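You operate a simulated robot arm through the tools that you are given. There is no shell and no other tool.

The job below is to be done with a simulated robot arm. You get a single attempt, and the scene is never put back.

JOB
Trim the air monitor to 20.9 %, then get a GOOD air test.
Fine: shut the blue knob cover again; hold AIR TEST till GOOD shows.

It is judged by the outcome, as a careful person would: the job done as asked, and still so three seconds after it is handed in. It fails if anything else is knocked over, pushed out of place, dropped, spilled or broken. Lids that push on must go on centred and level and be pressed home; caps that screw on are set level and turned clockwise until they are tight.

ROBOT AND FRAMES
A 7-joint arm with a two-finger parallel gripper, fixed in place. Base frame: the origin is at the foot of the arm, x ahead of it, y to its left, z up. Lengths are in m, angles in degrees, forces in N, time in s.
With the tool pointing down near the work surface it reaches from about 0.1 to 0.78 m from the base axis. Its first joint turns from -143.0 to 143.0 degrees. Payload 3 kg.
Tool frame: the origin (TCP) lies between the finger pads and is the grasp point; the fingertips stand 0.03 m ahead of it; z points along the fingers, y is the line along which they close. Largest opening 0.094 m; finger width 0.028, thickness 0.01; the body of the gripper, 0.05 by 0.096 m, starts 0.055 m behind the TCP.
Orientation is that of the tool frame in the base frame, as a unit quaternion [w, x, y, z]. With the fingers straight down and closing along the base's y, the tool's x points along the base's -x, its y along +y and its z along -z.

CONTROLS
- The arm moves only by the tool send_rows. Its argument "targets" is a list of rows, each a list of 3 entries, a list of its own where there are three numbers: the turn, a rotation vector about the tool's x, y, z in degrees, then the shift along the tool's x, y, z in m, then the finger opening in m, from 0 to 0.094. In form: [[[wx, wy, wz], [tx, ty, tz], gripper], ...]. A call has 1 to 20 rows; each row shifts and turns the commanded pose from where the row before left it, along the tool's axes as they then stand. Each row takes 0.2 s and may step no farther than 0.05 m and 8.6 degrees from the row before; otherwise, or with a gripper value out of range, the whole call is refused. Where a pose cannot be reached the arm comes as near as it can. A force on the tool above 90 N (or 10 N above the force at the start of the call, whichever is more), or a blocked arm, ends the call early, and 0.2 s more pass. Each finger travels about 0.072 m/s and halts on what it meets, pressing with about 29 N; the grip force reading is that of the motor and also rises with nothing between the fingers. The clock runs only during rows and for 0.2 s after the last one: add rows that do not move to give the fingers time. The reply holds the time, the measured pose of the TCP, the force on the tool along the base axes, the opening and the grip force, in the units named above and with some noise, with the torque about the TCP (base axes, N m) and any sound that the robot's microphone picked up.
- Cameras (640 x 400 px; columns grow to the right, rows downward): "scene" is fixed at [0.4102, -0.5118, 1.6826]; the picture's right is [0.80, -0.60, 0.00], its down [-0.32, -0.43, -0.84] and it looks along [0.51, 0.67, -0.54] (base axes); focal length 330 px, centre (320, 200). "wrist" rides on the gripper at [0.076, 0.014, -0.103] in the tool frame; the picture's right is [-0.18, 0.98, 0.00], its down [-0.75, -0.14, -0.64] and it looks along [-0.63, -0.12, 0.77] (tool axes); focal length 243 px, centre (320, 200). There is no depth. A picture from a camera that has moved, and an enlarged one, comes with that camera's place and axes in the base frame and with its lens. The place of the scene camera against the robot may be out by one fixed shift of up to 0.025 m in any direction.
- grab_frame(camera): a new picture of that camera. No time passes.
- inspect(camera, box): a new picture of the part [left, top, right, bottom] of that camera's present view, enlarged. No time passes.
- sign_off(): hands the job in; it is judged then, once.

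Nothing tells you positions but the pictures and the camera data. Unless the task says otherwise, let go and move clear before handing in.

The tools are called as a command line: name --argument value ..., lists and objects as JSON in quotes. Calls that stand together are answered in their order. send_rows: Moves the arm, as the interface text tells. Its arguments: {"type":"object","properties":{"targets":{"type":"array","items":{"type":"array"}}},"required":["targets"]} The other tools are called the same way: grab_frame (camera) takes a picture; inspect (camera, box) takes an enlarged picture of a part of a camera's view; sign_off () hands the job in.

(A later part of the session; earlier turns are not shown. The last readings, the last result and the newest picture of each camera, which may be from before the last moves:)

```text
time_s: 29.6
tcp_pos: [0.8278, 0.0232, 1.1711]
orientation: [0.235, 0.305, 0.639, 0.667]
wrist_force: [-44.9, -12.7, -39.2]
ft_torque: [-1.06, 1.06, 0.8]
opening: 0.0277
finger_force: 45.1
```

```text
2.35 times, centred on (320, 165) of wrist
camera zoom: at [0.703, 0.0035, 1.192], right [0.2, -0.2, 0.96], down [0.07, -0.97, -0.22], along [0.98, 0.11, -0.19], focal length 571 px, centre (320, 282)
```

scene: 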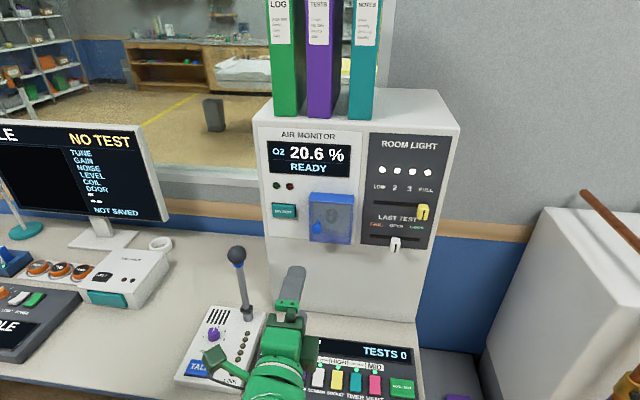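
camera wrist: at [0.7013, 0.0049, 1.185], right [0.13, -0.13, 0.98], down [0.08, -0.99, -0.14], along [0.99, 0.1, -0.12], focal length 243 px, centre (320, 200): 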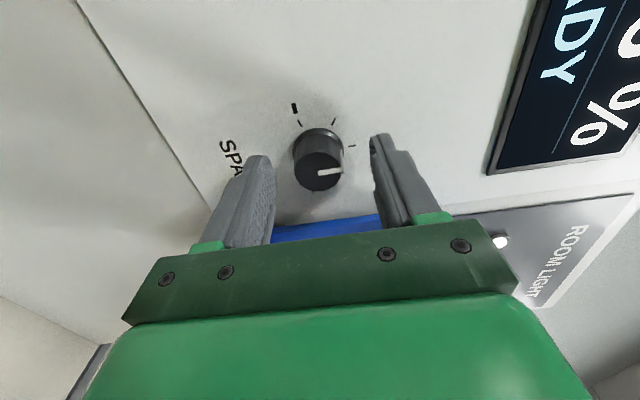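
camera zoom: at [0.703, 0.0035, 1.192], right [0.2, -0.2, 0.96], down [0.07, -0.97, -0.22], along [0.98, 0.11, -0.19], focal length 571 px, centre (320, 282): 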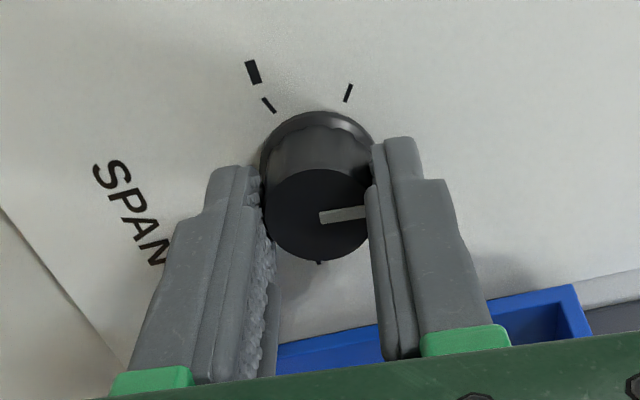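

6° of clockwise turn moved the reading to 20.7 %. I'll continue in small steps, lowering a hair to relieve the side load.

send_rows --targets '[[[0, 0, 0], [0, -0.0008, 0], 0.022], [[0, 0, 3], [0, 0, 0], 0.022], [[0, 0, 3], [0, 0, 0], 0.022], [[0, 0, 0], [0, 0, 0], 0.022]]'

inspect --camera "scene" --box '[250, 130, 390, 260]'

inspect --camera "wrist" --box '[220, 80, 420, 250]'

```text
time_s: 30.6
tcp_pos: [0.828, 0.023, 1.1694]
orientation: [0.201, 0.338, 0.621, 0.678]
wrist_force: [24.0, 2.6, -11.4]
ft_torque: [-0.33, 0.35, -1.3]
opening: 0.0277
finger_force: 44.8
```

```text
3.08 times, centred on (320, 195) of scene
camera zoom: at [0.4102, -0.5118, 1.6826], right [0.8, -0.6, 0.0], down [-0.32, -0.43, -0.84], along [0.51, 0.67, -0.54], focal length 1016 px, centre (320, 215)
```

zoom: 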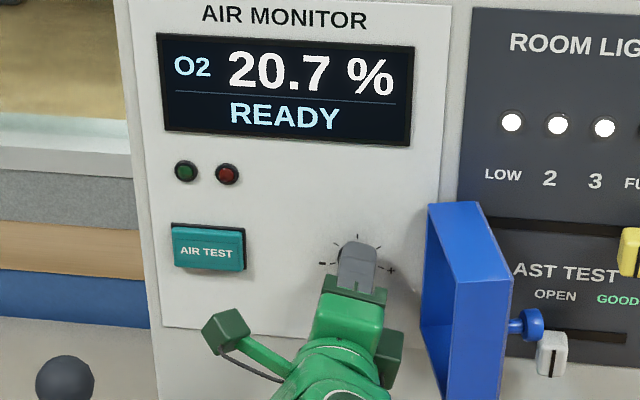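

```text
2.35 times, centred on (320, 165) of wrist
camera zoom: at [0.7049, 0.0018, 1.1994], right [0.27, -0.27, 0.92], down [0.04, -0.95, -0.3], along [0.96, 0.12, -0.25], focal length 571 px, centre (320, 282)
```

zoom: 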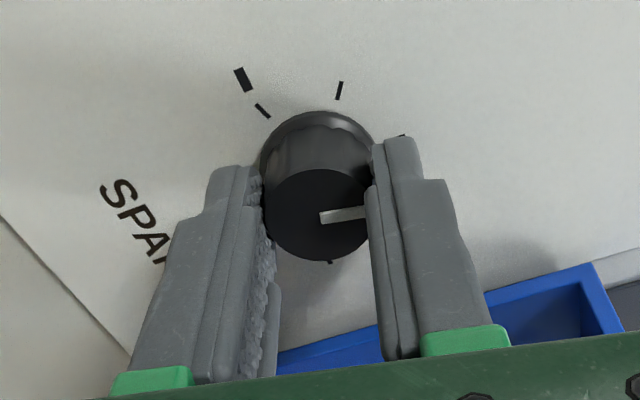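

At 12° total it still reads 20.7 %, so each 0.1 % spans more than 6°. I'll go on in small steps, noting the transitions.

send_rows --targets '[[[0, 0, 2], [0, 0, 0], 0.022], [[0, 0, 2], [0, 0, 0], 0.022], [[0, 0, 0], [0, 0, 0], 0.022]]'

inspect --camera "scene" --box '[250, 130, 390, 260]'

```text
time_s: 31.4
tcp_pos: [0.8288, 0.0221, 1.1701]
orientation: [0.177, 0.36, 0.609, 0.684]
wrist_force: [31.2, -2.6, -3.6]
ft_torque: [-0.11, 0.13, -1.01]
opening: 0.0277
finger_force: 45.0
```

```text
3.08 times, centred on (320, 195) of scene
camera zoom: at [0.4102, -0.5118, 1.6826], right [0.8, -0.6, 0.0], down [-0.32, -0.43, -0.84], along [0.51, 0.67, -0.54], focal length 1016 px, centre (320, 215)
```

zoom: 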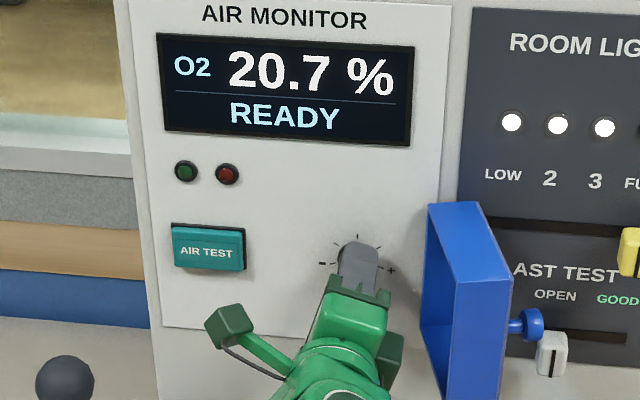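

send_rows --targets '[[[0, 0, 2], [0, 0, 0], 0.022], [[0, 0, 2], [0, 0, 0], 0.022], [[0, 0, 0], [0, 0, 0], 0.022]]'

inspect --camera "scene" --box '[250, 130, 390, 260]'

inspect --camera "wrist" --box '[220, 80, 420, 250]'

```text
time_s: 32.2
tcp_pos: [0.8292, 0.0236, 1.1698]
orientation: [0.152, 0.38, 0.596, 0.691]
wrist_force: [41.0, -2.2, 3.8]
ft_torque: [-0.01, -0.02, -0.93]
opening: 0.0277
finger_force: 45.5
```

```text
3.08 times, centred on (320, 195) of scene
camera zoom: at [0.4102, -0.5118, 1.6826], right [0.8, -0.6, 0.0], down [-0.32, -0.43, -0.84], along [0.51, 0.67, -0.54], focal length 1016 px, centre (320, 215)
```

zoom: 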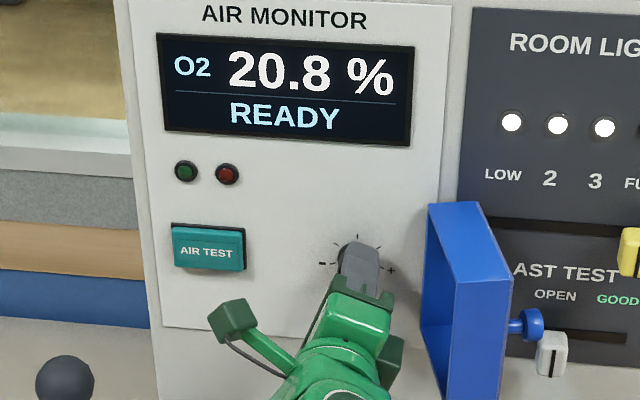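

```text
2.35 times, centred on (320, 165) of wrist
camera zoom: at [0.7082, -0.0017, 1.2091], right [0.36, -0.36, 0.86], down [0.01, -0.92, -0.39], along [0.93, 0.15, -0.33], focal length 571 px, centre (320, 282)
```

zoom: 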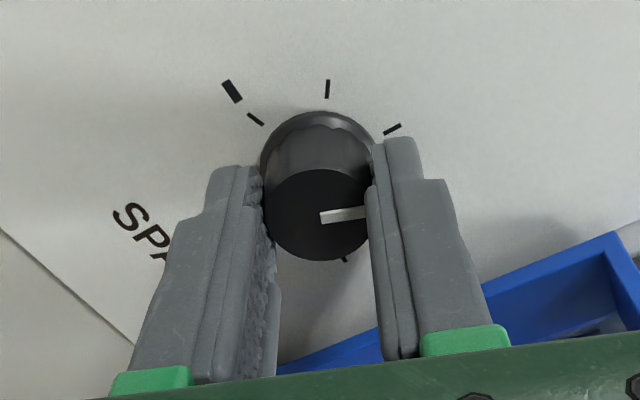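

Now 20.8 % at 20°, so each tenth is roughly 13–15°. I'll shift slightly to relieve the side load and keep turning.

send_rows --targets '[[[0, 0, 2], [-0.0009, 0.0003, 0], 0.022], [[0, 0, 3], [0, 0, 0], 0.022], [[0, 0, 3], [0, 0, 0], 0.022], [[0, 0, 0], [0, 0, 0], 0.022]]'

inspect --camera "scene" --box '[250, 130, 390, 260]'

```text
time_s: 33.2
tcp_pos: [0.8279, 0.0235, 1.1692]
orientation: [0.104, 0.42, 0.569, 0.7]
wrist_force: [32.6, -1.1, 13.4]
ft_torque: [0.35, -0.35, -0.53]
opening: 0.0274
finger_force: 44.8
```

```text
3.08 times, centred on (320, 195) of scene
camera zoom: at [0.4102, -0.5118, 1.6826], right [0.8, -0.6, 0.0], down [-0.32, -0.43, -0.84], along [0.51, 0.67, -0.54], focal length 1016 px, centre (320, 215)
```

zoom: 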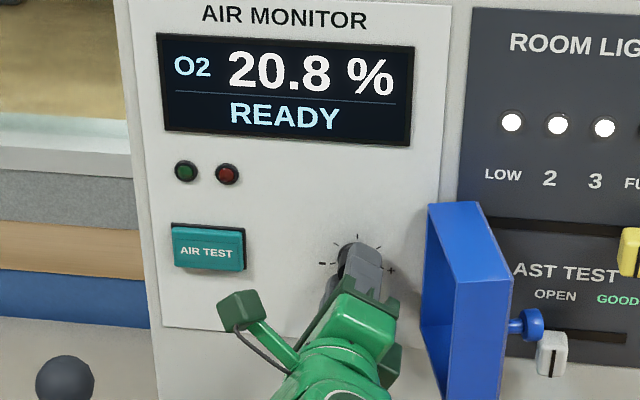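

send_rows --targets '[[[0, 0, 2], [0, 0, 0], 0.022], [[0, 0, 2], [0, 0, 0], 0.022], [[0, 0, 0], [0, 0, 0], 0.022]]'

inspect --camera "scene" --box '[250, 130, 390, 260]'

inspect --camera "wrist" --box '[220, 80, 420, 250]'

```text
time_s: 34.0
tcp_pos: [0.8281, 0.0219, 1.1702]
orientation: [0.08, 0.441, 0.553, 0.702]
wrist_force: [23.8, -6.5, 13.5]
ft_torque: [0.26, -0.35, -0.61]
opening: 0.0274
finger_force: 44.3
```

```text
3.08 times, centred on (320, 195) of scene
camera zoom: at [0.4102, -0.5118, 1.6826], right [0.8, -0.6, 0.0], down [-0.32, -0.43, -0.84], along [0.51, 0.67, -0.54], focal length 1016 px, centre (320, 215)
```

zoom: 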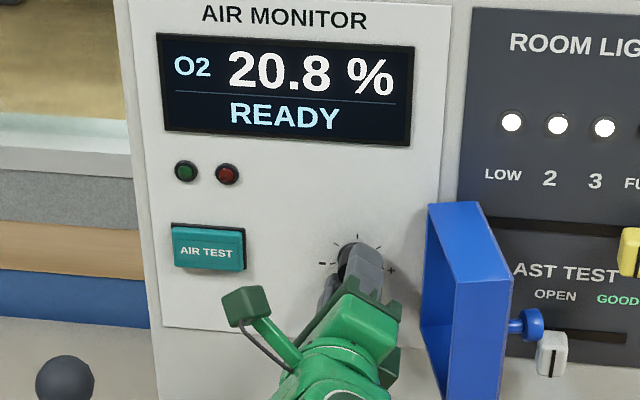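

```text
2.35 times, centred on (320, 165) of wrist
camera zoom: at [0.7149, -0.0086, 1.2222], right [0.48, -0.48, 0.74], down [-0.06, -0.85, -0.52], along [0.88, 0.21, -0.44], focal length 571 px, centre (320, 282)
```

zoom: 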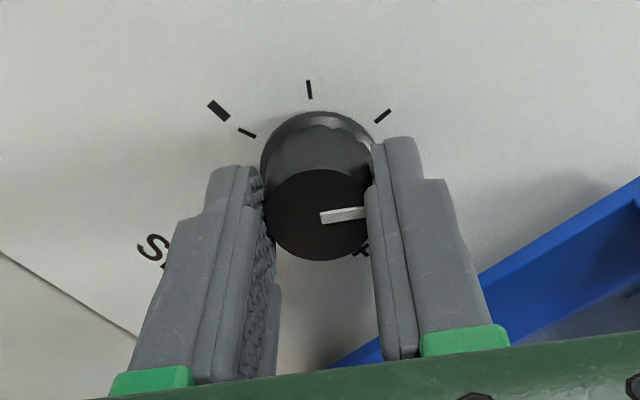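

send_rows --targets '[[[0, 0, 2], [0, 0, 0], 0.022], [[0, 0, 0], [0, 0, 0], 0.022]]'

inspect --camera "scene" --box '[250, 130, 390, 260]'

```text
time_s: 34.6
tcp_pos: [0.8285, 0.0231, 1.1699]
orientation: [0.068, 0.45, 0.546, 0.704]
wrist_force: [0.4, -9.4, 5.1]
ft_torque: [0.04, -0.05, -0.18]
opening: 0.0278
finger_force: 45.5
```

```text
3.08 times, centred on (320, 195) of scene
camera zoom: at [0.4102, -0.5118, 1.6826], right [0.8, -0.6, 0.0], down [-0.32, -0.43, -0.84], along [0.51, 0.67, -0.54], focal length 1016 px, centre (320, 215)
```

zoom: 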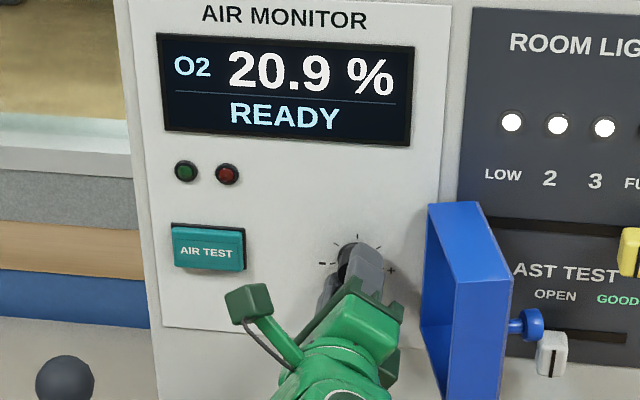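

20.9 % appeared at 34°. With about 15° per tenth, I'll turn ~5° more to sit well inside the 20.9 band.

send_rows --targets '[[[0, 0, 2], [0, 0, 0], 0.022], [[0, 0, 2], [0, 0, 0], 0.022], [[0, 0, 1.5], [0, 0, 0], 0.022], [[0, 0, 0], [0, 0, 0], 0.022]]'

inspect --camera "scene" --box '[250, 130, 390, 260]'

inspect --camera "wrist" --box '[220, 80, 420, 250]'

```text
time_s: 35.6
tcp_pos: [0.8284, 0.022, 1.1712]
orientation: [0.034, 0.476, 0.523, 0.706]
wrist_force: [-10.1, -14.9, -2.2]
ft_torque: [-0.02, 0.02, -0.13]
opening: 0.0275
finger_force: 45.0
```

```text
3.08 times, centred on (320, 195) of scene
camera zoom: at [0.4102, -0.5118, 1.6826], right [0.8, -0.6, 0.0], down [-0.32, -0.43, -0.84], along [0.51, 0.67, -0.54], focal length 1016 px, centre (320, 215)
```

zoom: 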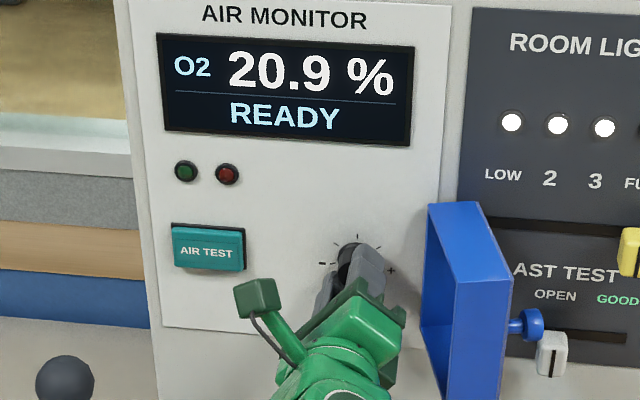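

```text
2.35 times, centred on (320, 165) of wrist
camera zoom: at [0.7202, -0.0138, 1.2293], right [0.54, -0.54, 0.64], down [-0.11, -0.8, -0.59], along [0.83, 0.25, -0.49], focal length 571 px, centre (320, 282)
```

zoom: 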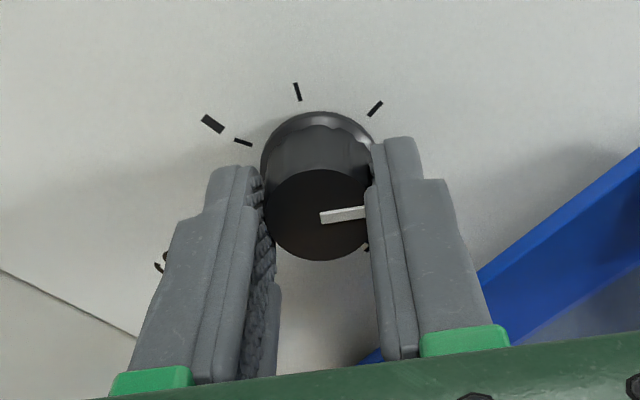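

The display reads a steady 20.9 % near the middle of its band. I'll release the knob without moving and confirm it holds.

send_rows --targets '[[[0, 0, 0], [0, 0, 0], 0.035], [[0, 0, 0], [0, 0, 0], 0.06], [[0, 0, 0], [0, 0, 0], 0.06], [[0, 0, 0], [0, 0, 0], 0.06]]'

inspect --camera "scene" --box '[250, 130, 390, 260]'

inspect --camera "wrist" --box '[220, 80, 420, 250]'

```text
time_s: 36.6
tcp_pos: [0.8281, 0.0228, 1.1706]
orientation: [0.034, 0.476, 0.524, 0.706]
wrist_force: [0.7, 0.7, 0.6]
ft_torque: [-0.03, 0.04, 0.0]
opening: 0.0599
finger_force: 0.1
```

```text
3.08 times, centred on (320, 195) of scene
camera zoom: at [0.4102, -0.5118, 1.6826], right [0.8, -0.6, 0.0], down [-0.32, -0.43, -0.84], along [0.51, 0.67, -0.54], focal length 1016 px, centre (320, 215)
```

zoom: 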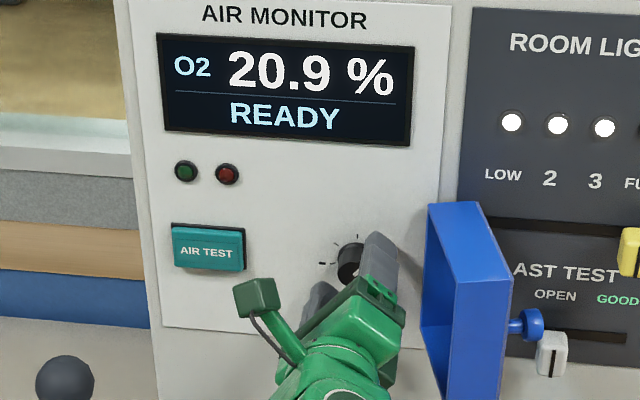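

```text
2.35 times, centred on (320, 165) of wrist
camera zoom: at [0.7202, -0.0132, 1.2294], right [0.54, -0.54, 0.64], down [-0.11, -0.8, -0.59], along [0.83, 0.25, -0.49], focal length 571 px, centre (320, 282)
```

zoom: 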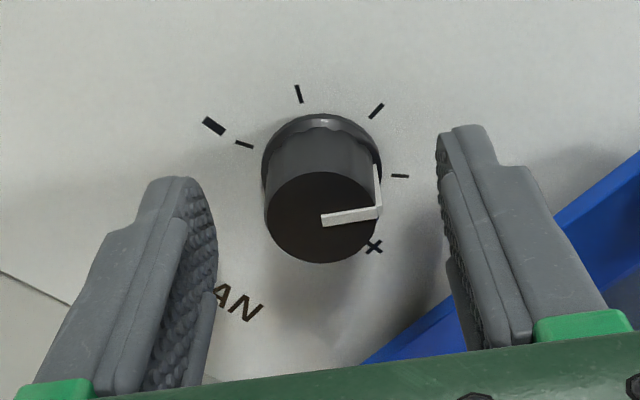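

20.9 % holds with the fingers open. I'll back straight out, then roll back to the earlier orientation.

send_rows --targets '[[[0, 0, 0], [0, 0, -0.03], 0.06], [[0, 0, 0], [0, 0, -0.03], 0.06], [[0, 0, 0], [0, 0, -0.04], 0.06], [[0, 0, 0], [0, 0, -0.04], 0.06], [[0, 0, -8], [0, 0, 0], 0.06], [[0, 0, -8], [0, 0, 0], 0.06], [[0, 0, -8], [0, 0, 0], 0.06], [[0, 0, -8], [0, 0, 0], 0.06], [[0, 0, -7.5], [0, 0, 0], 0.06], [[0, 0, 0], [0, 0, 0], 0.06]]'

grab_frame --camera "wrist"

inspect --camera "scene" --box '[250, 130, 430, 280]'

```text
time_s: 38.8
tcp_pos: [0.7288, -0.0764, 1.17]
orientation: [0.27, 0.271, 0.654, 0.652]
wrist_force: [0.0, 0.1, -1.1]
ft_torque: [-0.04, 0.0, 0.01]
opening: 0.0599
finger_force: 0.0
```

```text
taken
camera wrist: at [0.6024, -0.0939, 1.1835], right [0.13, -0.13, 0.98], down [0.08, -0.99, -0.14], along [0.99, 0.1, -0.12], focal length 243 px, centre (320, 200)
```

wrist: 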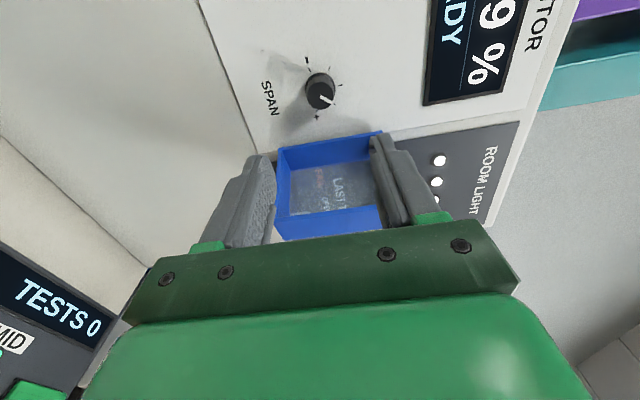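

```text
2.67 times, centred on (340, 205) of scene
camera zoom: at [0.4102, -0.5118, 1.6826], right [0.8, -0.6, 0.0], down [-0.32, -0.43, -0.84], along [0.51, 0.67, -0.54], focal length 881 px, centre (267, 187)
```

zoom: 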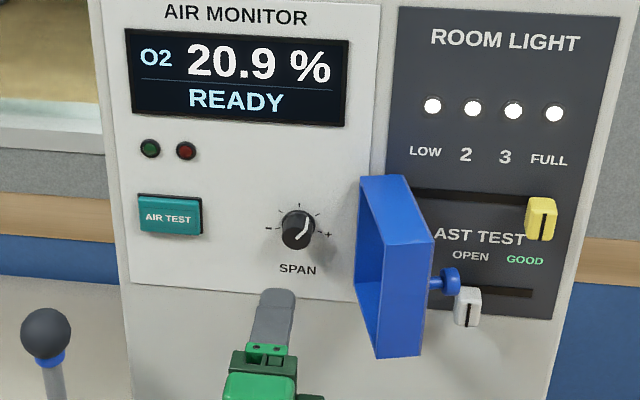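

The cover is still at the same angle. I'll move right and retrace my exit path to re-grip the handle.

send_rows --targets '[[[0, 0, 0], [-0.048, 0, -0.01], 0.055], [[0, 0, 0], [-0.049, 0, 0], 0.055], [[0, 0, 0], [-0.0487, 0, 0], 0.055], [[0, 0, 0], [0, 0, 0.04], 0.055], [[0, 0, 0], [0, 0, 0.03], 0.055], [[0, 0, 0], [0, 0, 0], 0.055]]'

grab_frame --camera "wrist"

inspect --camera "scene" --box '[310, 160, 430, 280]'

```text
time_s: 40.2
tcp_pos: [0.876, -0.1367, 1.17]
orientation: [0.271, 0.271, 0.653, 0.654]
wrist_force: [-0.1, 0.0, -0.4]
ft_torque: [0.0, -0.01, -0.01]
opening: 0.0554
finger_force: 0.0
```

```text
taken
camera wrist: at [0.7491, -0.1543, 1.1827], right [0.13, -0.13, 0.98], down [0.08, -0.99, -0.14], along [0.99, 0.1, -0.12], focal length 243 px, centre (320, 200)
```

wrist: 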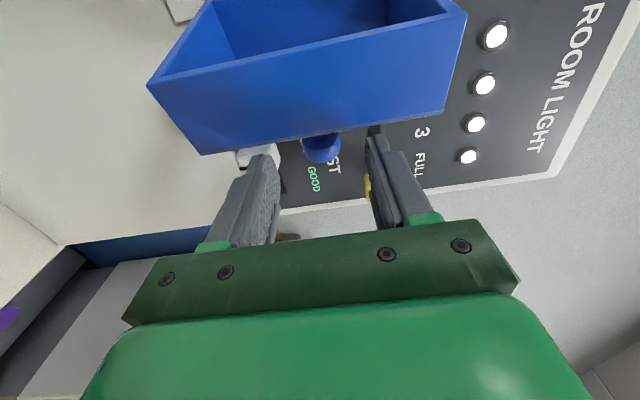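

```text
3.33 times, centred on (370, 220) of scene
camera zoom: at [0.4102, -0.5118, 1.6826], right [0.8, -0.6, 0.0], down [-0.32, -0.43, -0.84], along [0.51, 0.67, -0.54], focal length 1101 px, centre (153, 133)
```

zoom: 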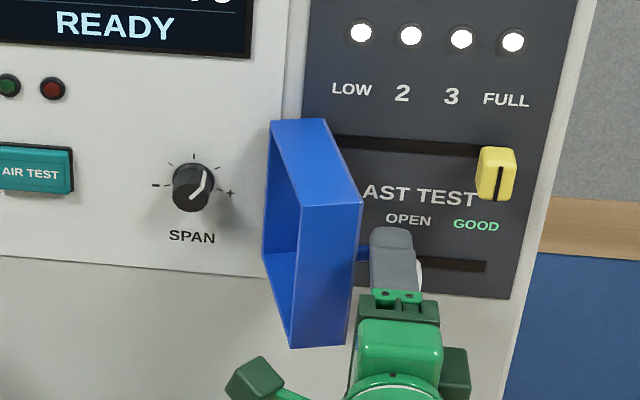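

send_rows --targets '[[[0, 0, 0], [0.0005, 0, 0.024], 0.055], [[0, 0, 0], [0, 0, 0.023], 0.055], [[0, 0, 0], [0, 0, 0], 0.055]]'

grab_frame --camera "wrist"

inspect --camera "scene" --box '[310, 160, 430, 280]'

```text
time_s: 41.0
tcp_pos: [0.9088, -0.1043, 1.17]
orientation: [0.271, 0.271, 0.653, 0.654]
wrist_force: [-0.3, -0.7, -0.1]
ft_torque: [-0.02, 0.02, 0.0]
opening: 0.0548
finger_force: 0.0
```

```text
taken
camera wrist: at [0.7813, -0.1207, 1.1834], right [0.13, -0.13, 0.98], down [0.08, -0.99, -0.14], along [0.99, 0.1, -0.12], focal length 243 px, centre (320, 200)
```

wrist: 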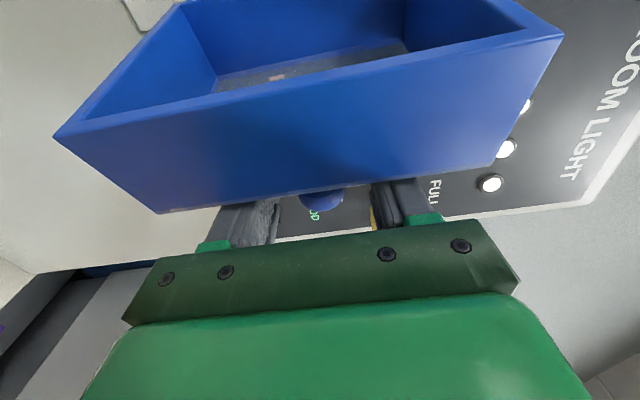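

```text
3.33 times, centred on (370, 220) of scene
camera zoom: at [0.4102, -0.5118, 1.6826], right [0.8, -0.6, 0.0], down [-0.32, -0.43, -0.84], along [0.51, 0.67, -0.54], focal length 1101 px, centre (153, 133)
```

zoom: 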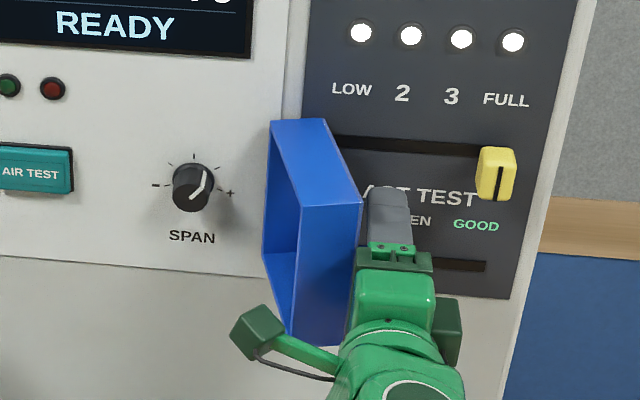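

The pads straddle the handle again. I'll grip it and check the load before swinging it shut.

send_rows --targets '[[[0, 0, 0], [0, 0, 0], 0.015], [[0, 0, 0], [0, 0, 0], 0.015], [[0, 0, 0], [0, 0, 0], 0.015], [[0, 0, 0], [0, 0, 0], 0.015]]'

```text
time_s: 42.0
tcp_pos: [0.9078, -0.1039, 1.1714]
orientation: [0.271, 0.271, 0.653, 0.653]
wrist_force: [5.2, 1.0, 8.5]
ft_torque: [-0.03, -0.03, -0.5]
opening: 0.0252
finger_force: 45.2
```

The grip is solid with low side loads. I'll swing the cover back along the reverse arc to about 60°.

send_rows --targets '[[[0, 0, 0], [0.0037, 0, -0.0044], 0.015], [[0, 0, 0], [0.0038, 0, -0.0045], 0.015], [[0, 0, 0], [0.0042, 0, -0.0041], 0.015], [[0, 0, 0], [0.0042, 0, -0.004], 0.015], [[0, 0, 0], [0.0046, 0, -0.0035], 0.015], [[0, 0, 0], [0.0046, 0, -0.0036], 0.015], [[0, 0, 0], [0.0049, 0, -0.0031], 0.015], [[0, 0, 0], [0.005, 0, -0.0032], 0.015], [[0, 0, 0], [0.0052, 0, -0.0025], 0.015], [[0, 0, 0], [0.0053, 0, -0.0026], 0.015], [[0, 0, 0], [0.0054, 0, -0.0019], 0.015], [[0, 0, 0], [0.0055, 0, -0.002], 0.015], [[0, 0, 0], [0.0056, 0, -0.0014], 0.015], [[0, 0, 0], [0.0057, 0, -0.0014], 0.015], [[0, 0, 0], [0, 0, 0], 0.015]]'

grab_frame --camera "wrist"

inspect --camera "scene" --box '[270, 160, 430, 280]'

```text
time_s: 45.2
tcp_pos: [0.8316, -0.0876, 1.1702]
orientation: [0.271, 0.272, 0.653, 0.653]
wrist_force: [-7.0, -25.6, 25.2]
ft_torque: [0.34, -0.06, -1.02]
opening: 0.0254
finger_force: 45.1
```

```text
taken
camera wrist: at [0.7036, -0.1053, 1.1836], right [0.13, -0.13, 0.98], down [0.08, -0.99, -0.14], along [0.99, 0.09, -0.12], focal length 243 px, centre (320, 200)
```

wrist: 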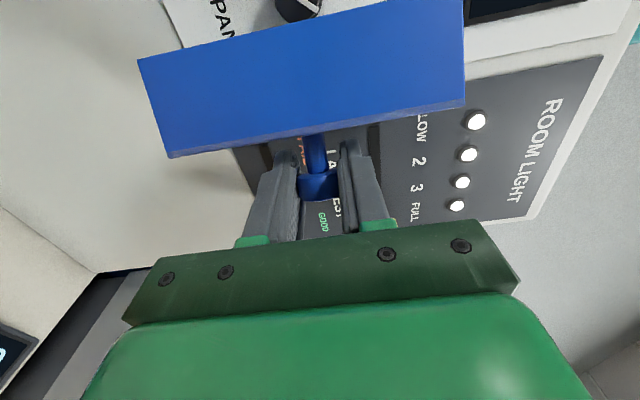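

```text
3.33 times, centred on (350, 220) of scene
camera zoom: at [0.4102, -0.5118, 1.6826], right [0.8, -0.6, 0.0], down [-0.32, -0.43, -0.84], along [0.51, 0.67, -0.54], focal length 1101 px, centre (220, 133)
```

zoom: 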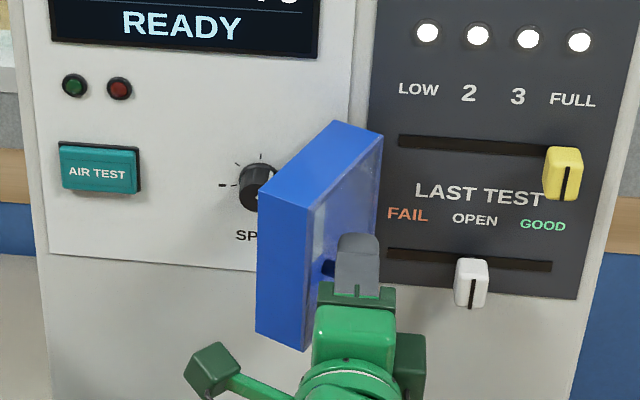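

The cover is back to about 60°. I'll continue closing to ~18°.

send_rows --targets '[[[0, 0, 0], [0.0057, 0.0005, -0.0008], 0.015], [[0, 0, 0], [0.0058, 0, -0.0009], 0.015], [[0, 0, 0], [0.0058, 0, -0.0001], 0.015], [[0, 0, 0], [0.0059, 0, -0.0002], 0.015], [[0, 0, 0], [0.0058, 0, 0.0004], 0.015], [[0, 0, 0], [0.0058, 0, 0.0004], 0.015], [[0, 0, 0], [0.0057, 0, 0.0009], 0.015], [[0, 0, 0], [0.0058, 0, 0.001], 0.015], [[0, 0, 0], [0.0055, 0, 0.0016], 0.015], [[0, 0, 0], [0.0056, 0, 0.0017], 0.015], [[0, 0, 0], [0.0054, 0, 0.0021], 0.015], [[0, 0, 0], [0.0054, 0, 0.0022], 0.015], [[0, 0, 0], [0.0051, 0, 0.0027], 0.015], [[0, 0, 0], [0.0052, 0, 0.0028], 0.015], [[0, 0, 0], [0, 0, 0], 0.015]]'

grab_frame --camera "wrist"

inspect --camera "scene" --box '[270, 160, 430, 280]'

```text
time_s: 48.4
tcp_pos: [0.7852, -0.0198, 1.1704]
orientation: [0.27, 0.271, 0.654, 0.653]
wrist_force: [18.3, -6.5, -22.2]
ft_torque: [-0.14, -0.03, -1.3]
opening: 0.0251
finger_force: 45.1
```

```text
taken
camera wrist: at [0.6579, -0.037, 1.1839], right [0.13, -0.13, 0.98], down [0.08, -0.99, -0.14], along [0.99, 0.09, -0.12], focal length 243 px, centre (320, 200)
```

wrist: 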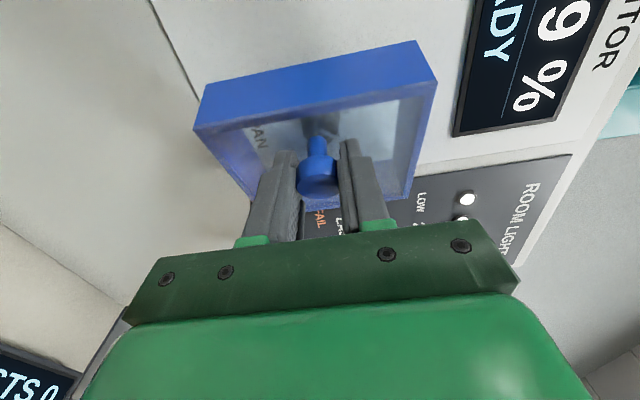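

```text
3.33 times, centred on (350, 220) of scene
camera zoom: at [0.4102, -0.5118, 1.6826], right [0.8, -0.6, 0.0], down [-0.32, -0.43, -0.84], along [0.51, 0.67, -0.54], focal length 1101 px, centre (220, 133)
```

zoom: 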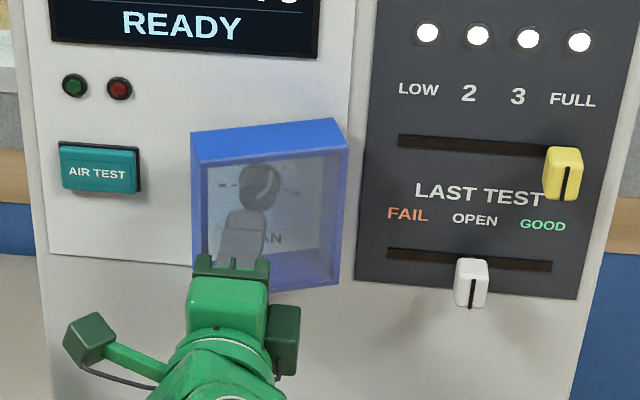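

The cover is about 18° from shut. I'll finish the arc and push lightly into the closed position.

send_rows --targets '[[[0, 0, 0], [0.0048, 0, 0.0032], 0.015], [[0, 0, 0], [0.0049, 0, 0.0033], 0.015], [[0, 0, 0], [0.0044, 0, 0.0037], 0.015], [[0, 0, 0], [0.0045, 0, 0.0038], 0.015], [[0, 0, 0], [0.004, 0, 0.0042], 0.015], [[0, 0, 0], [0.0041, 0, 0.0042], 0.015], [[0, 0, 0], [0, 0, 0], 0.015]]'

grab_frame --camera "wrist"

inspect --camera "scene" --box '[270, 160, 390, 260]'

```text
time_s: 50.0
tcp_pos: [0.7816, 0.0156, 1.1698]
orientation: [0.27, 0.271, 0.653, 0.653]
wrist_force: [7.4, -10.9, -34.8]
ft_torque: [0.03, 0.19, -1.3]
opening: 0.0252
finger_force: 45.2
```

```text
taken
camera wrist: at [0.6536, -0.0031, 1.184], right [0.13, -0.13, 0.98], down [0.08, -0.99, -0.14], along [0.99, 0.1, -0.12], focal length 243 px, centre (320, 200)
```

wrist: 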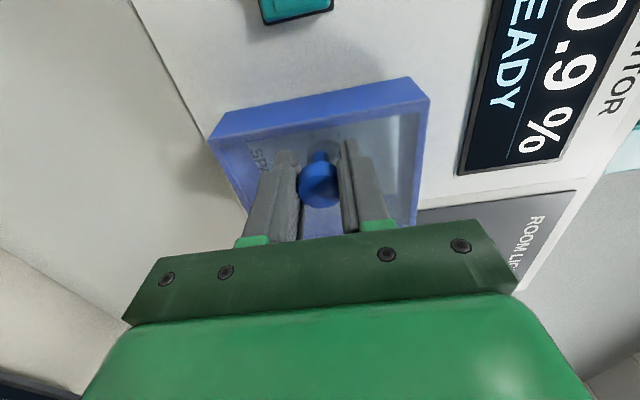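

```text
4.00 times, centred on (330, 210) of scene
camera zoom: at [0.4102, -0.5118, 1.6826], right [0.8, -0.6, 0.0], down [-0.32, -0.43, -0.84], along [0.51, 0.67, -0.54], focal length 1321 px, centre (280, 160)
```

zoom: 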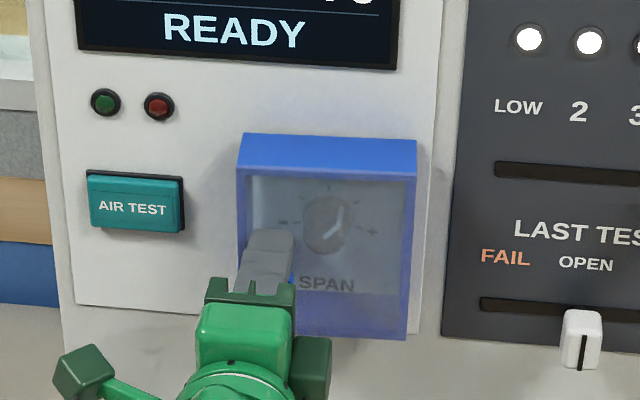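

The cover is still a few degrees ajar because the handle slid a little in the pads. I'll push a bit further in.

send_rows --targets '[[[0, 0, 0], [0.0018, 0, 0.003], 0.015], [[0, 0, 0], [0.0018, 0, 0.003], 0.015], [[0, 0, 0], [0, 0, 0], 0.015]]'

grab_frame --camera "wrist"

inspect --camera "scene" --box '[270, 160, 390, 260]'

```text
time_s: 50.8
tcp_pos: [0.782, 0.0228, 1.1689]
orientation: [0.27, 0.27, 0.654, 0.653]
wrist_force: [-35.6, -8.7, -56.8]
ft_torque: [-0.12, 0.48, 0.33]
opening: 0.0252
finger_force: 45.3
```

```text
taken
camera wrist: at [0.6559, 0.0041, 1.184], right [0.13, -0.13, 0.98], down [0.08, -0.99, -0.14], along [0.99, 0.1, -0.12], focal length 243 px, centre (320, 200)
```

wrist: 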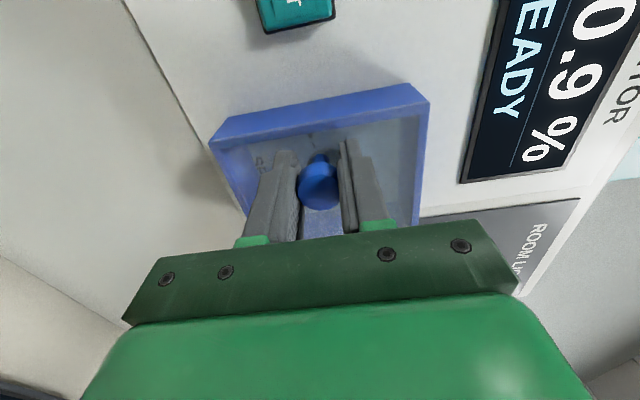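

```text
4.00 times, centred on (330, 210) of scene
camera zoom: at [0.4102, -0.5118, 1.6826], right [0.8, -0.6, 0.0], down [-0.32, -0.43, -0.84], along [0.51, 0.67, -0.54], focal length 1321 px, centre (280, 160)
```

zoom: 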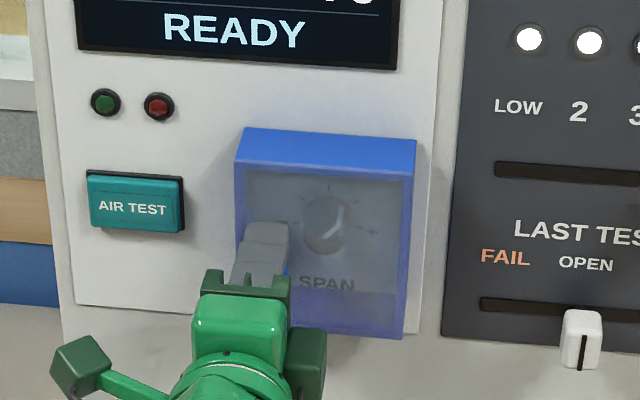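

The cover's corners now match the original closed picture. I'll release, back off, and check that it stays shut.

send_rows --targets '[[[0, 0, 0], [0, 0, 0], 0.035], [[0, 0, 0], [0, 0, 0], 0.06], [[0, 0, 0], [0, 0, 0], 0.06], [[0, 0, 0], [0, 0, -0.03], 0.06], [[0, 0, 0], [0, 0, -0.04], 0.06], [[0, 0, 0], [0, 0, -0.03], 0.0], [[0, 0, 0], [0, 0, 0], 0.0], [[0, 0, 0], [0, 0, 0], 0.0]]'

grab_frame --camera "wrist"

inspect --camera "scene" --box '[270, 160, 390, 260]'

```text
time_s: 52.6
tcp_pos: [0.7124, -0.0482, 1.1714]
orientation: [0.271, 0.27, 0.653, 0.654]
wrist_force: [-0.3, 0.5, -0.3]
ft_torque: [-0.01, 0.05, -0.02]
opening: 0.0001
finger_force: 29.2
```

```text
taken
camera wrist: at [0.5855, -0.0669, 1.1852], right [0.13, -0.13, 0.98], down [0.08, -0.99, -0.14], along [0.99, 0.1, -0.12], focal length 243 px, centre (320, 200)
```

wrist: 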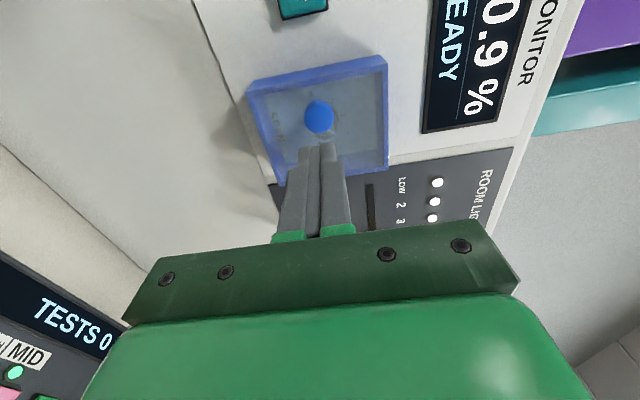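

```text
4.00 times, centred on (330, 210) of scene
camera zoom: at [0.4102, -0.5118, 1.6826], right [0.8, -0.6, 0.0], down [-0.32, -0.43, -0.84], along [0.51, 0.67, -0.54], focal length 1321 px, centre (280, 160)
```

zoom: 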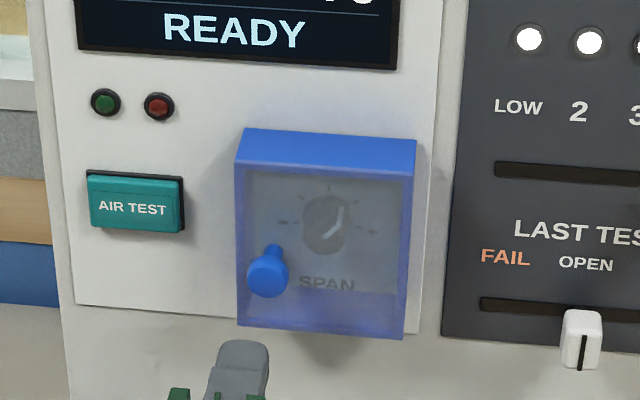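

inspect --camera "scene" --box '[300, 180, 365, 250]'

inspect --camera "scene" --box '[260, 130, 370, 250]'

```text
5.71 times, centred on (332, 215) of scene
camera zoom: at [0.4102, -0.5118, 1.6826], right [0.8, -0.6, 0.0], down [-0.32, -0.43, -0.84], along [0.51, 0.67, -0.54], focal length 1887 px, centre (249, 114)
```

zoom: 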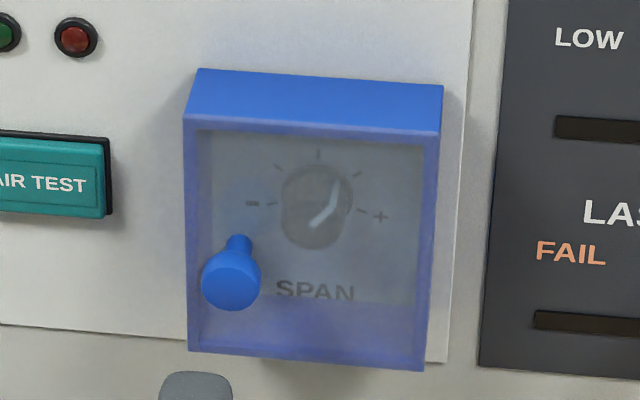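

```text
3.33 times, centred on (315, 190) of scene
camera zoom: at [0.4102, -0.5118, 1.6826], right [0.8, -0.6, 0.0], down [-0.32, -0.43, -0.84], along [0.51, 0.67, -0.54], focal length 1101 px, centre (337, 233)
```

zoom: 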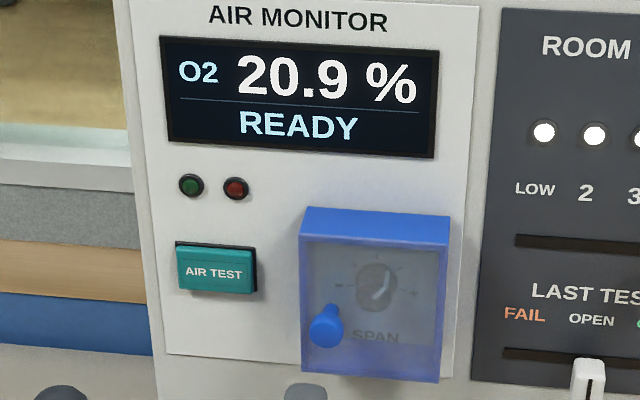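

The cover matches its original closed outline exactly and the display holds 20.9 % READY. Next I move left with the fingers closed to line up with the AIR TEST button.

send_rows --targets '[[[0, 0, 0], [0.049, 0.003, 0], 0.0], [[0, 0, 0], [0.049, 0.003, 0], 0.0], [[0, 0, 0], [0, 0, 0], 0.0]]'

grab_frame --camera "wrist"

grab_frame --camera "scene"

```text
time_s: 53.4
tcp_pos: [0.6416, 0.0186, 1.1779]
orientation: [0.27, 0.271, 0.653, 0.654]
wrist_force: [0.6, -0.1, -0.1]
ft_torque: [0.0, 0.04, 0.0]
opening: 0.0
finger_force: 29.3
```

```text
taken
camera wrist: at [0.515, 0.0007, 1.1916], right [0.13, -0.13, 0.98], down [0.08, -0.99, -0.14], along [0.99, 0.1, -0.12], focal length 243 px, centre (320, 200)
```

wrist: 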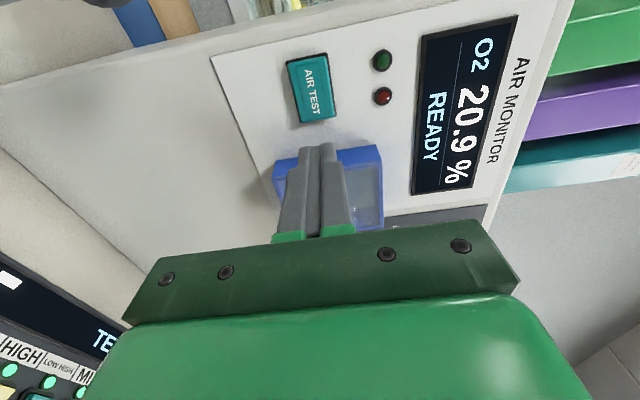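

```text
taken
```

scene: 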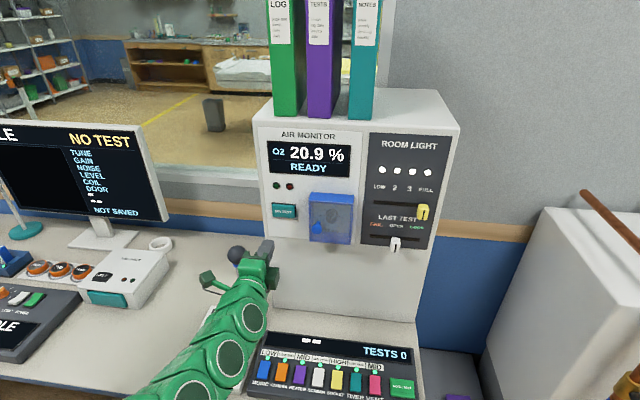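

The button is slightly left and below my axis. I'll correct that and advance until the fingertips are close to it.

send_rows --targets '[[[0, 0, 0], [0.0035, -0.004, 0.04], 0.0], [[0, 0, 0], [0, 0, 0.04], 0.0], [[0, 0, 0], [0, 0, 0.03], 0.0], [[0, 0, 0], [0, 0, 0], 0.0]]'

grab_frame --camera "wrist"

inspect --camera "scene" --box '[200, 130, 370, 280]'

```text
time_s: 54.4
tcp_pos: [0.7166, 0.1002, 1.1744]
orientation: [0.271, 0.272, 0.653, 0.653]
wrist_force: [-0.2, -0.2, 0.5]
ft_torque: [-0.02, -0.01, -0.06]
opening: 0.0
finger_force: 29.4
```

```text
taken
camera wrist: at [0.5895, 0.0823, 1.1878], right [0.13, -0.13, 0.98], down [0.08, -0.99, -0.14], along [0.99, 0.09, -0.12], focal length 243 px, centre (320, 200)
```

wrist: 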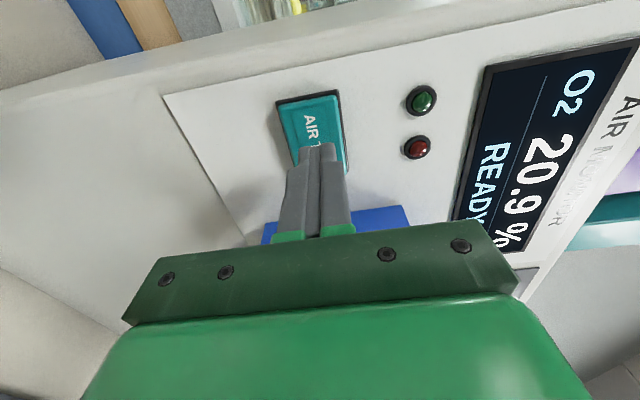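

```text
2.67 times, centred on (285, 205) of scene
camera zoom: at [0.4102, -0.5118, 1.6826], right [0.8, -0.6, 0.0], down [-0.32, -0.43, -0.84], along [0.51, 0.67, -0.54], focal length 881 px, centre (413, 187)
```

zoom: 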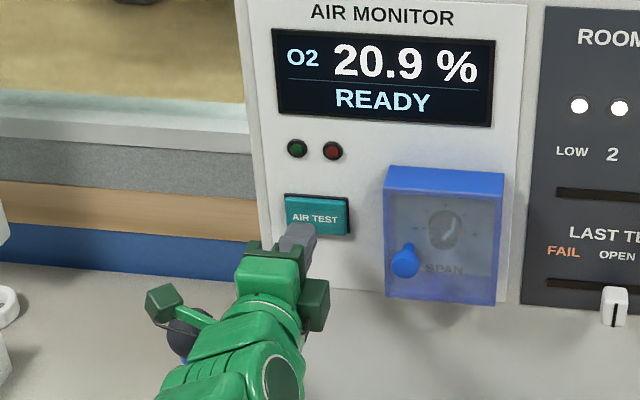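

The tips are about 2 cm from the button and nearly centred. I'll shift a few mm and inch forward until I feel contact.

send_rows --targets '[[[0, 0, 0], [0.004, -0.003, 0.005], 0.0], [[0, 0, 0], [0, 0, 0.005], 0.0], [[0, 0, 0], [0, 0, 0.003], 0.0], [[0, 0, 0], [0, 0, 0], 0.0]]'

inspect --camera "wrist" --box '[240, 60, 400, 220]'

inspect --camera "scene" --box '[240, 130, 370, 250]'

```text
time_s: 55.4
tcp_pos: [0.7226, 0.1113, 1.1701]
orientation: [0.27, 0.271, 0.654, 0.653]
wrist_force: [0.3, 0.5, 0.7]
ft_torque: [-0.02, -0.03, 0.0]
opening: 0.0002
finger_force: 28.9
```

```text
2.50 times, centred on (320, 140) of wrist
camera zoom: at [0.5969, 0.0943, 1.1844], right [0.13, -0.13, 0.98], down [0.08, -0.99, -0.14], along [0.99, 0.1, -0.12], focal length 606 px, centre (320, 350)
```

zoom: 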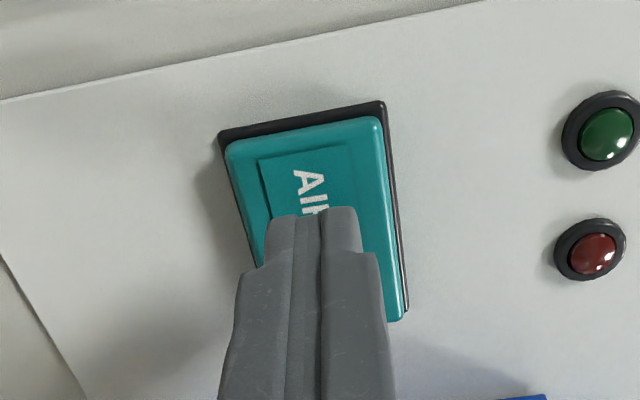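

```text
3.33 times, centred on (305, 190) of scene
camera zoom: at [0.4102, -0.5118, 1.6826], right [0.8, -0.6, 0.0], down [-0.32, -0.43, -0.84], along [0.51, 0.67, -0.54], focal length 1101 px, centre (370, 233)
```

zoom: 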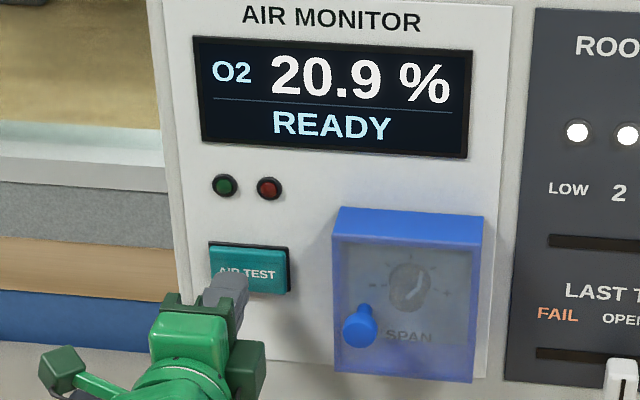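

Well aligned over the button with no contact yet. I'll advance in small steps.

send_rows --targets '[[[0, 0, 0], [0, 0, 0.003], 0.0], [[0, 0, 0], [0, 0, 0.003], 0.0], [[0, 0, 0], [0, 0, 0.002], 0.0], [[0, 0, 0], [0, 0, 0], 0.0]]'

inspect --camera "scene" --box '[240, 130, 370, 250]'

```text
time_s: 56.4
tcp_pos: [0.7307, 0.1181, 1.1704]
orientation: [0.27, 0.271, 0.653, 0.654]
wrist_force: [0.1, 0.3, 0.3]
ft_torque: [-0.04, 0.0, -0.01]
opening: 0.0
finger_force: 29.3
```

```text
3.33 times, centred on (305, 190) of scene
camera zoom: at [0.4102, -0.5118, 1.6826], right [0.8, -0.6, 0.0], down [-0.32, -0.43, -0.84], along [0.51, 0.67, -0.54], focal length 1101 px, centre (370, 233)
```

zoom: 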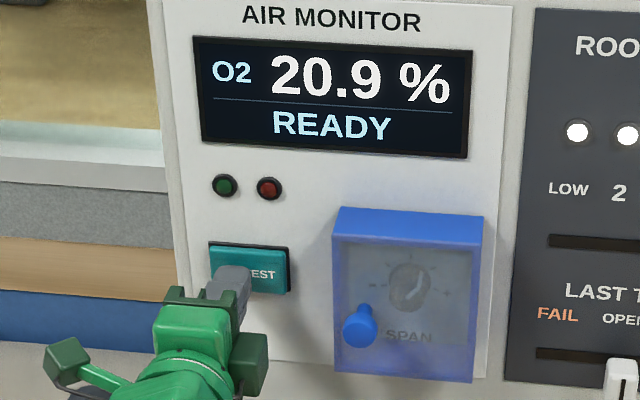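

send_rows --targets '[[[0, 0, 0], [0, 0, 0.002], 0.0], [[0, 0, 0], [0, 0, 0.002], 0.0], [[0, 0, 0], [0, 0, 0], 0.0]]'

inspect --camera "scene" --box '[240, 130, 370, 250]'

```text
time_s: 57.2
tcp_pos: [0.7321, 0.1208, 1.1709]
orientation: [0.271, 0.271, 0.653, 0.653]
wrist_force: [0.4, -0.3, 0.4]
ft_torque: [0.0, 0.0, -0.06]
opening: 0.0
finger_force: 29.4
```

```text
3.33 times, centred on (305, 190) of scene
camera zoom: at [0.4102, -0.5118, 1.6826], right [0.8, -0.6, 0.0], down [-0.32, -0.43, -0.84], along [0.51, 0.67, -0.54], focal length 1101 px, centre (370, 233)
```

zoom: 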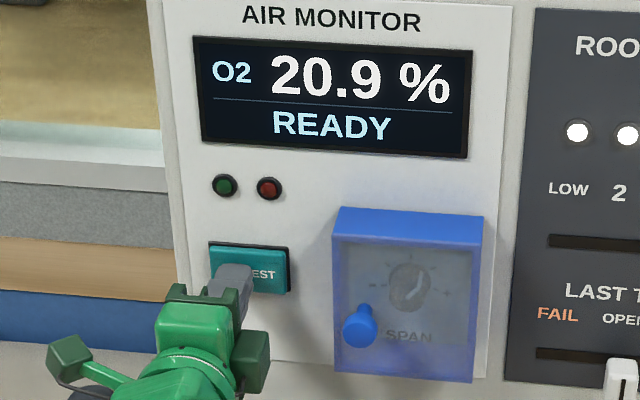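

send_rows --targets '[[[0, 0, 0], [0, 0, 0.002], 0.0], [[0, 0, 0], [0, 0, 0.001], 0.0], [[0, 0, 0], [0, 0, 0], 0.0]]'

inspect --camera "scene" --box '[240, 130, 370, 250]'

inspect --camera "wrist" --box '[240, 60, 400, 220]'

```text
time_s: 58.0
tcp_pos: [0.7349, 0.1229, 1.1692]
orientation: [0.271, 0.27, 0.653, 0.653]
wrist_force: [-0.7, -1.0, 0.6]
ft_torque: [0.01, -0.01, -0.03]
opening: 0.0001
finger_force: 29.2
```

```text
3.33 times, centred on (305, 190) of scene
camera zoom: at [0.4102, -0.5118, 1.6826], right [0.8, -0.6, 0.0], down [-0.32, -0.43, -0.84], along [0.51, 0.67, -0.54], focal length 1101 px, centre (370, 233)
```

zoom: 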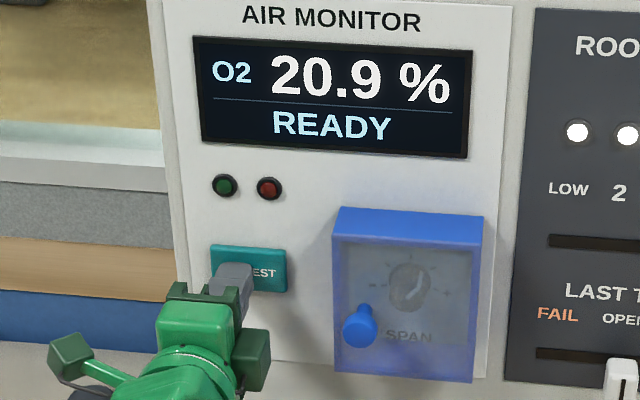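

```text
2.50 times, centred on (320, 140) of wrist
camera zoom: at [0.6077, 0.1049, 1.1833], right [0.13, -0.13, 0.98], down [0.08, -0.99, -0.14], along [0.99, 0.1, -0.12], focal length 606 px, centre (320, 350)
```

zoom: 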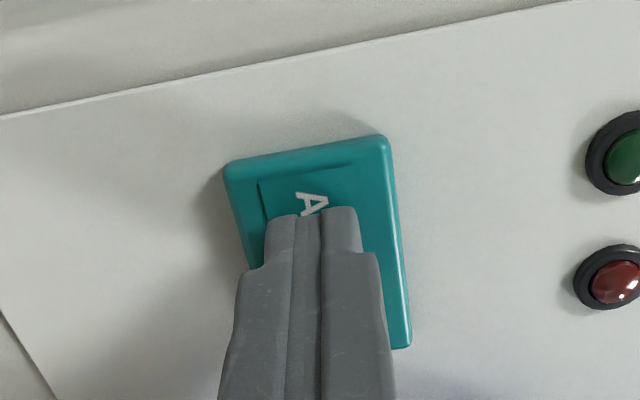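

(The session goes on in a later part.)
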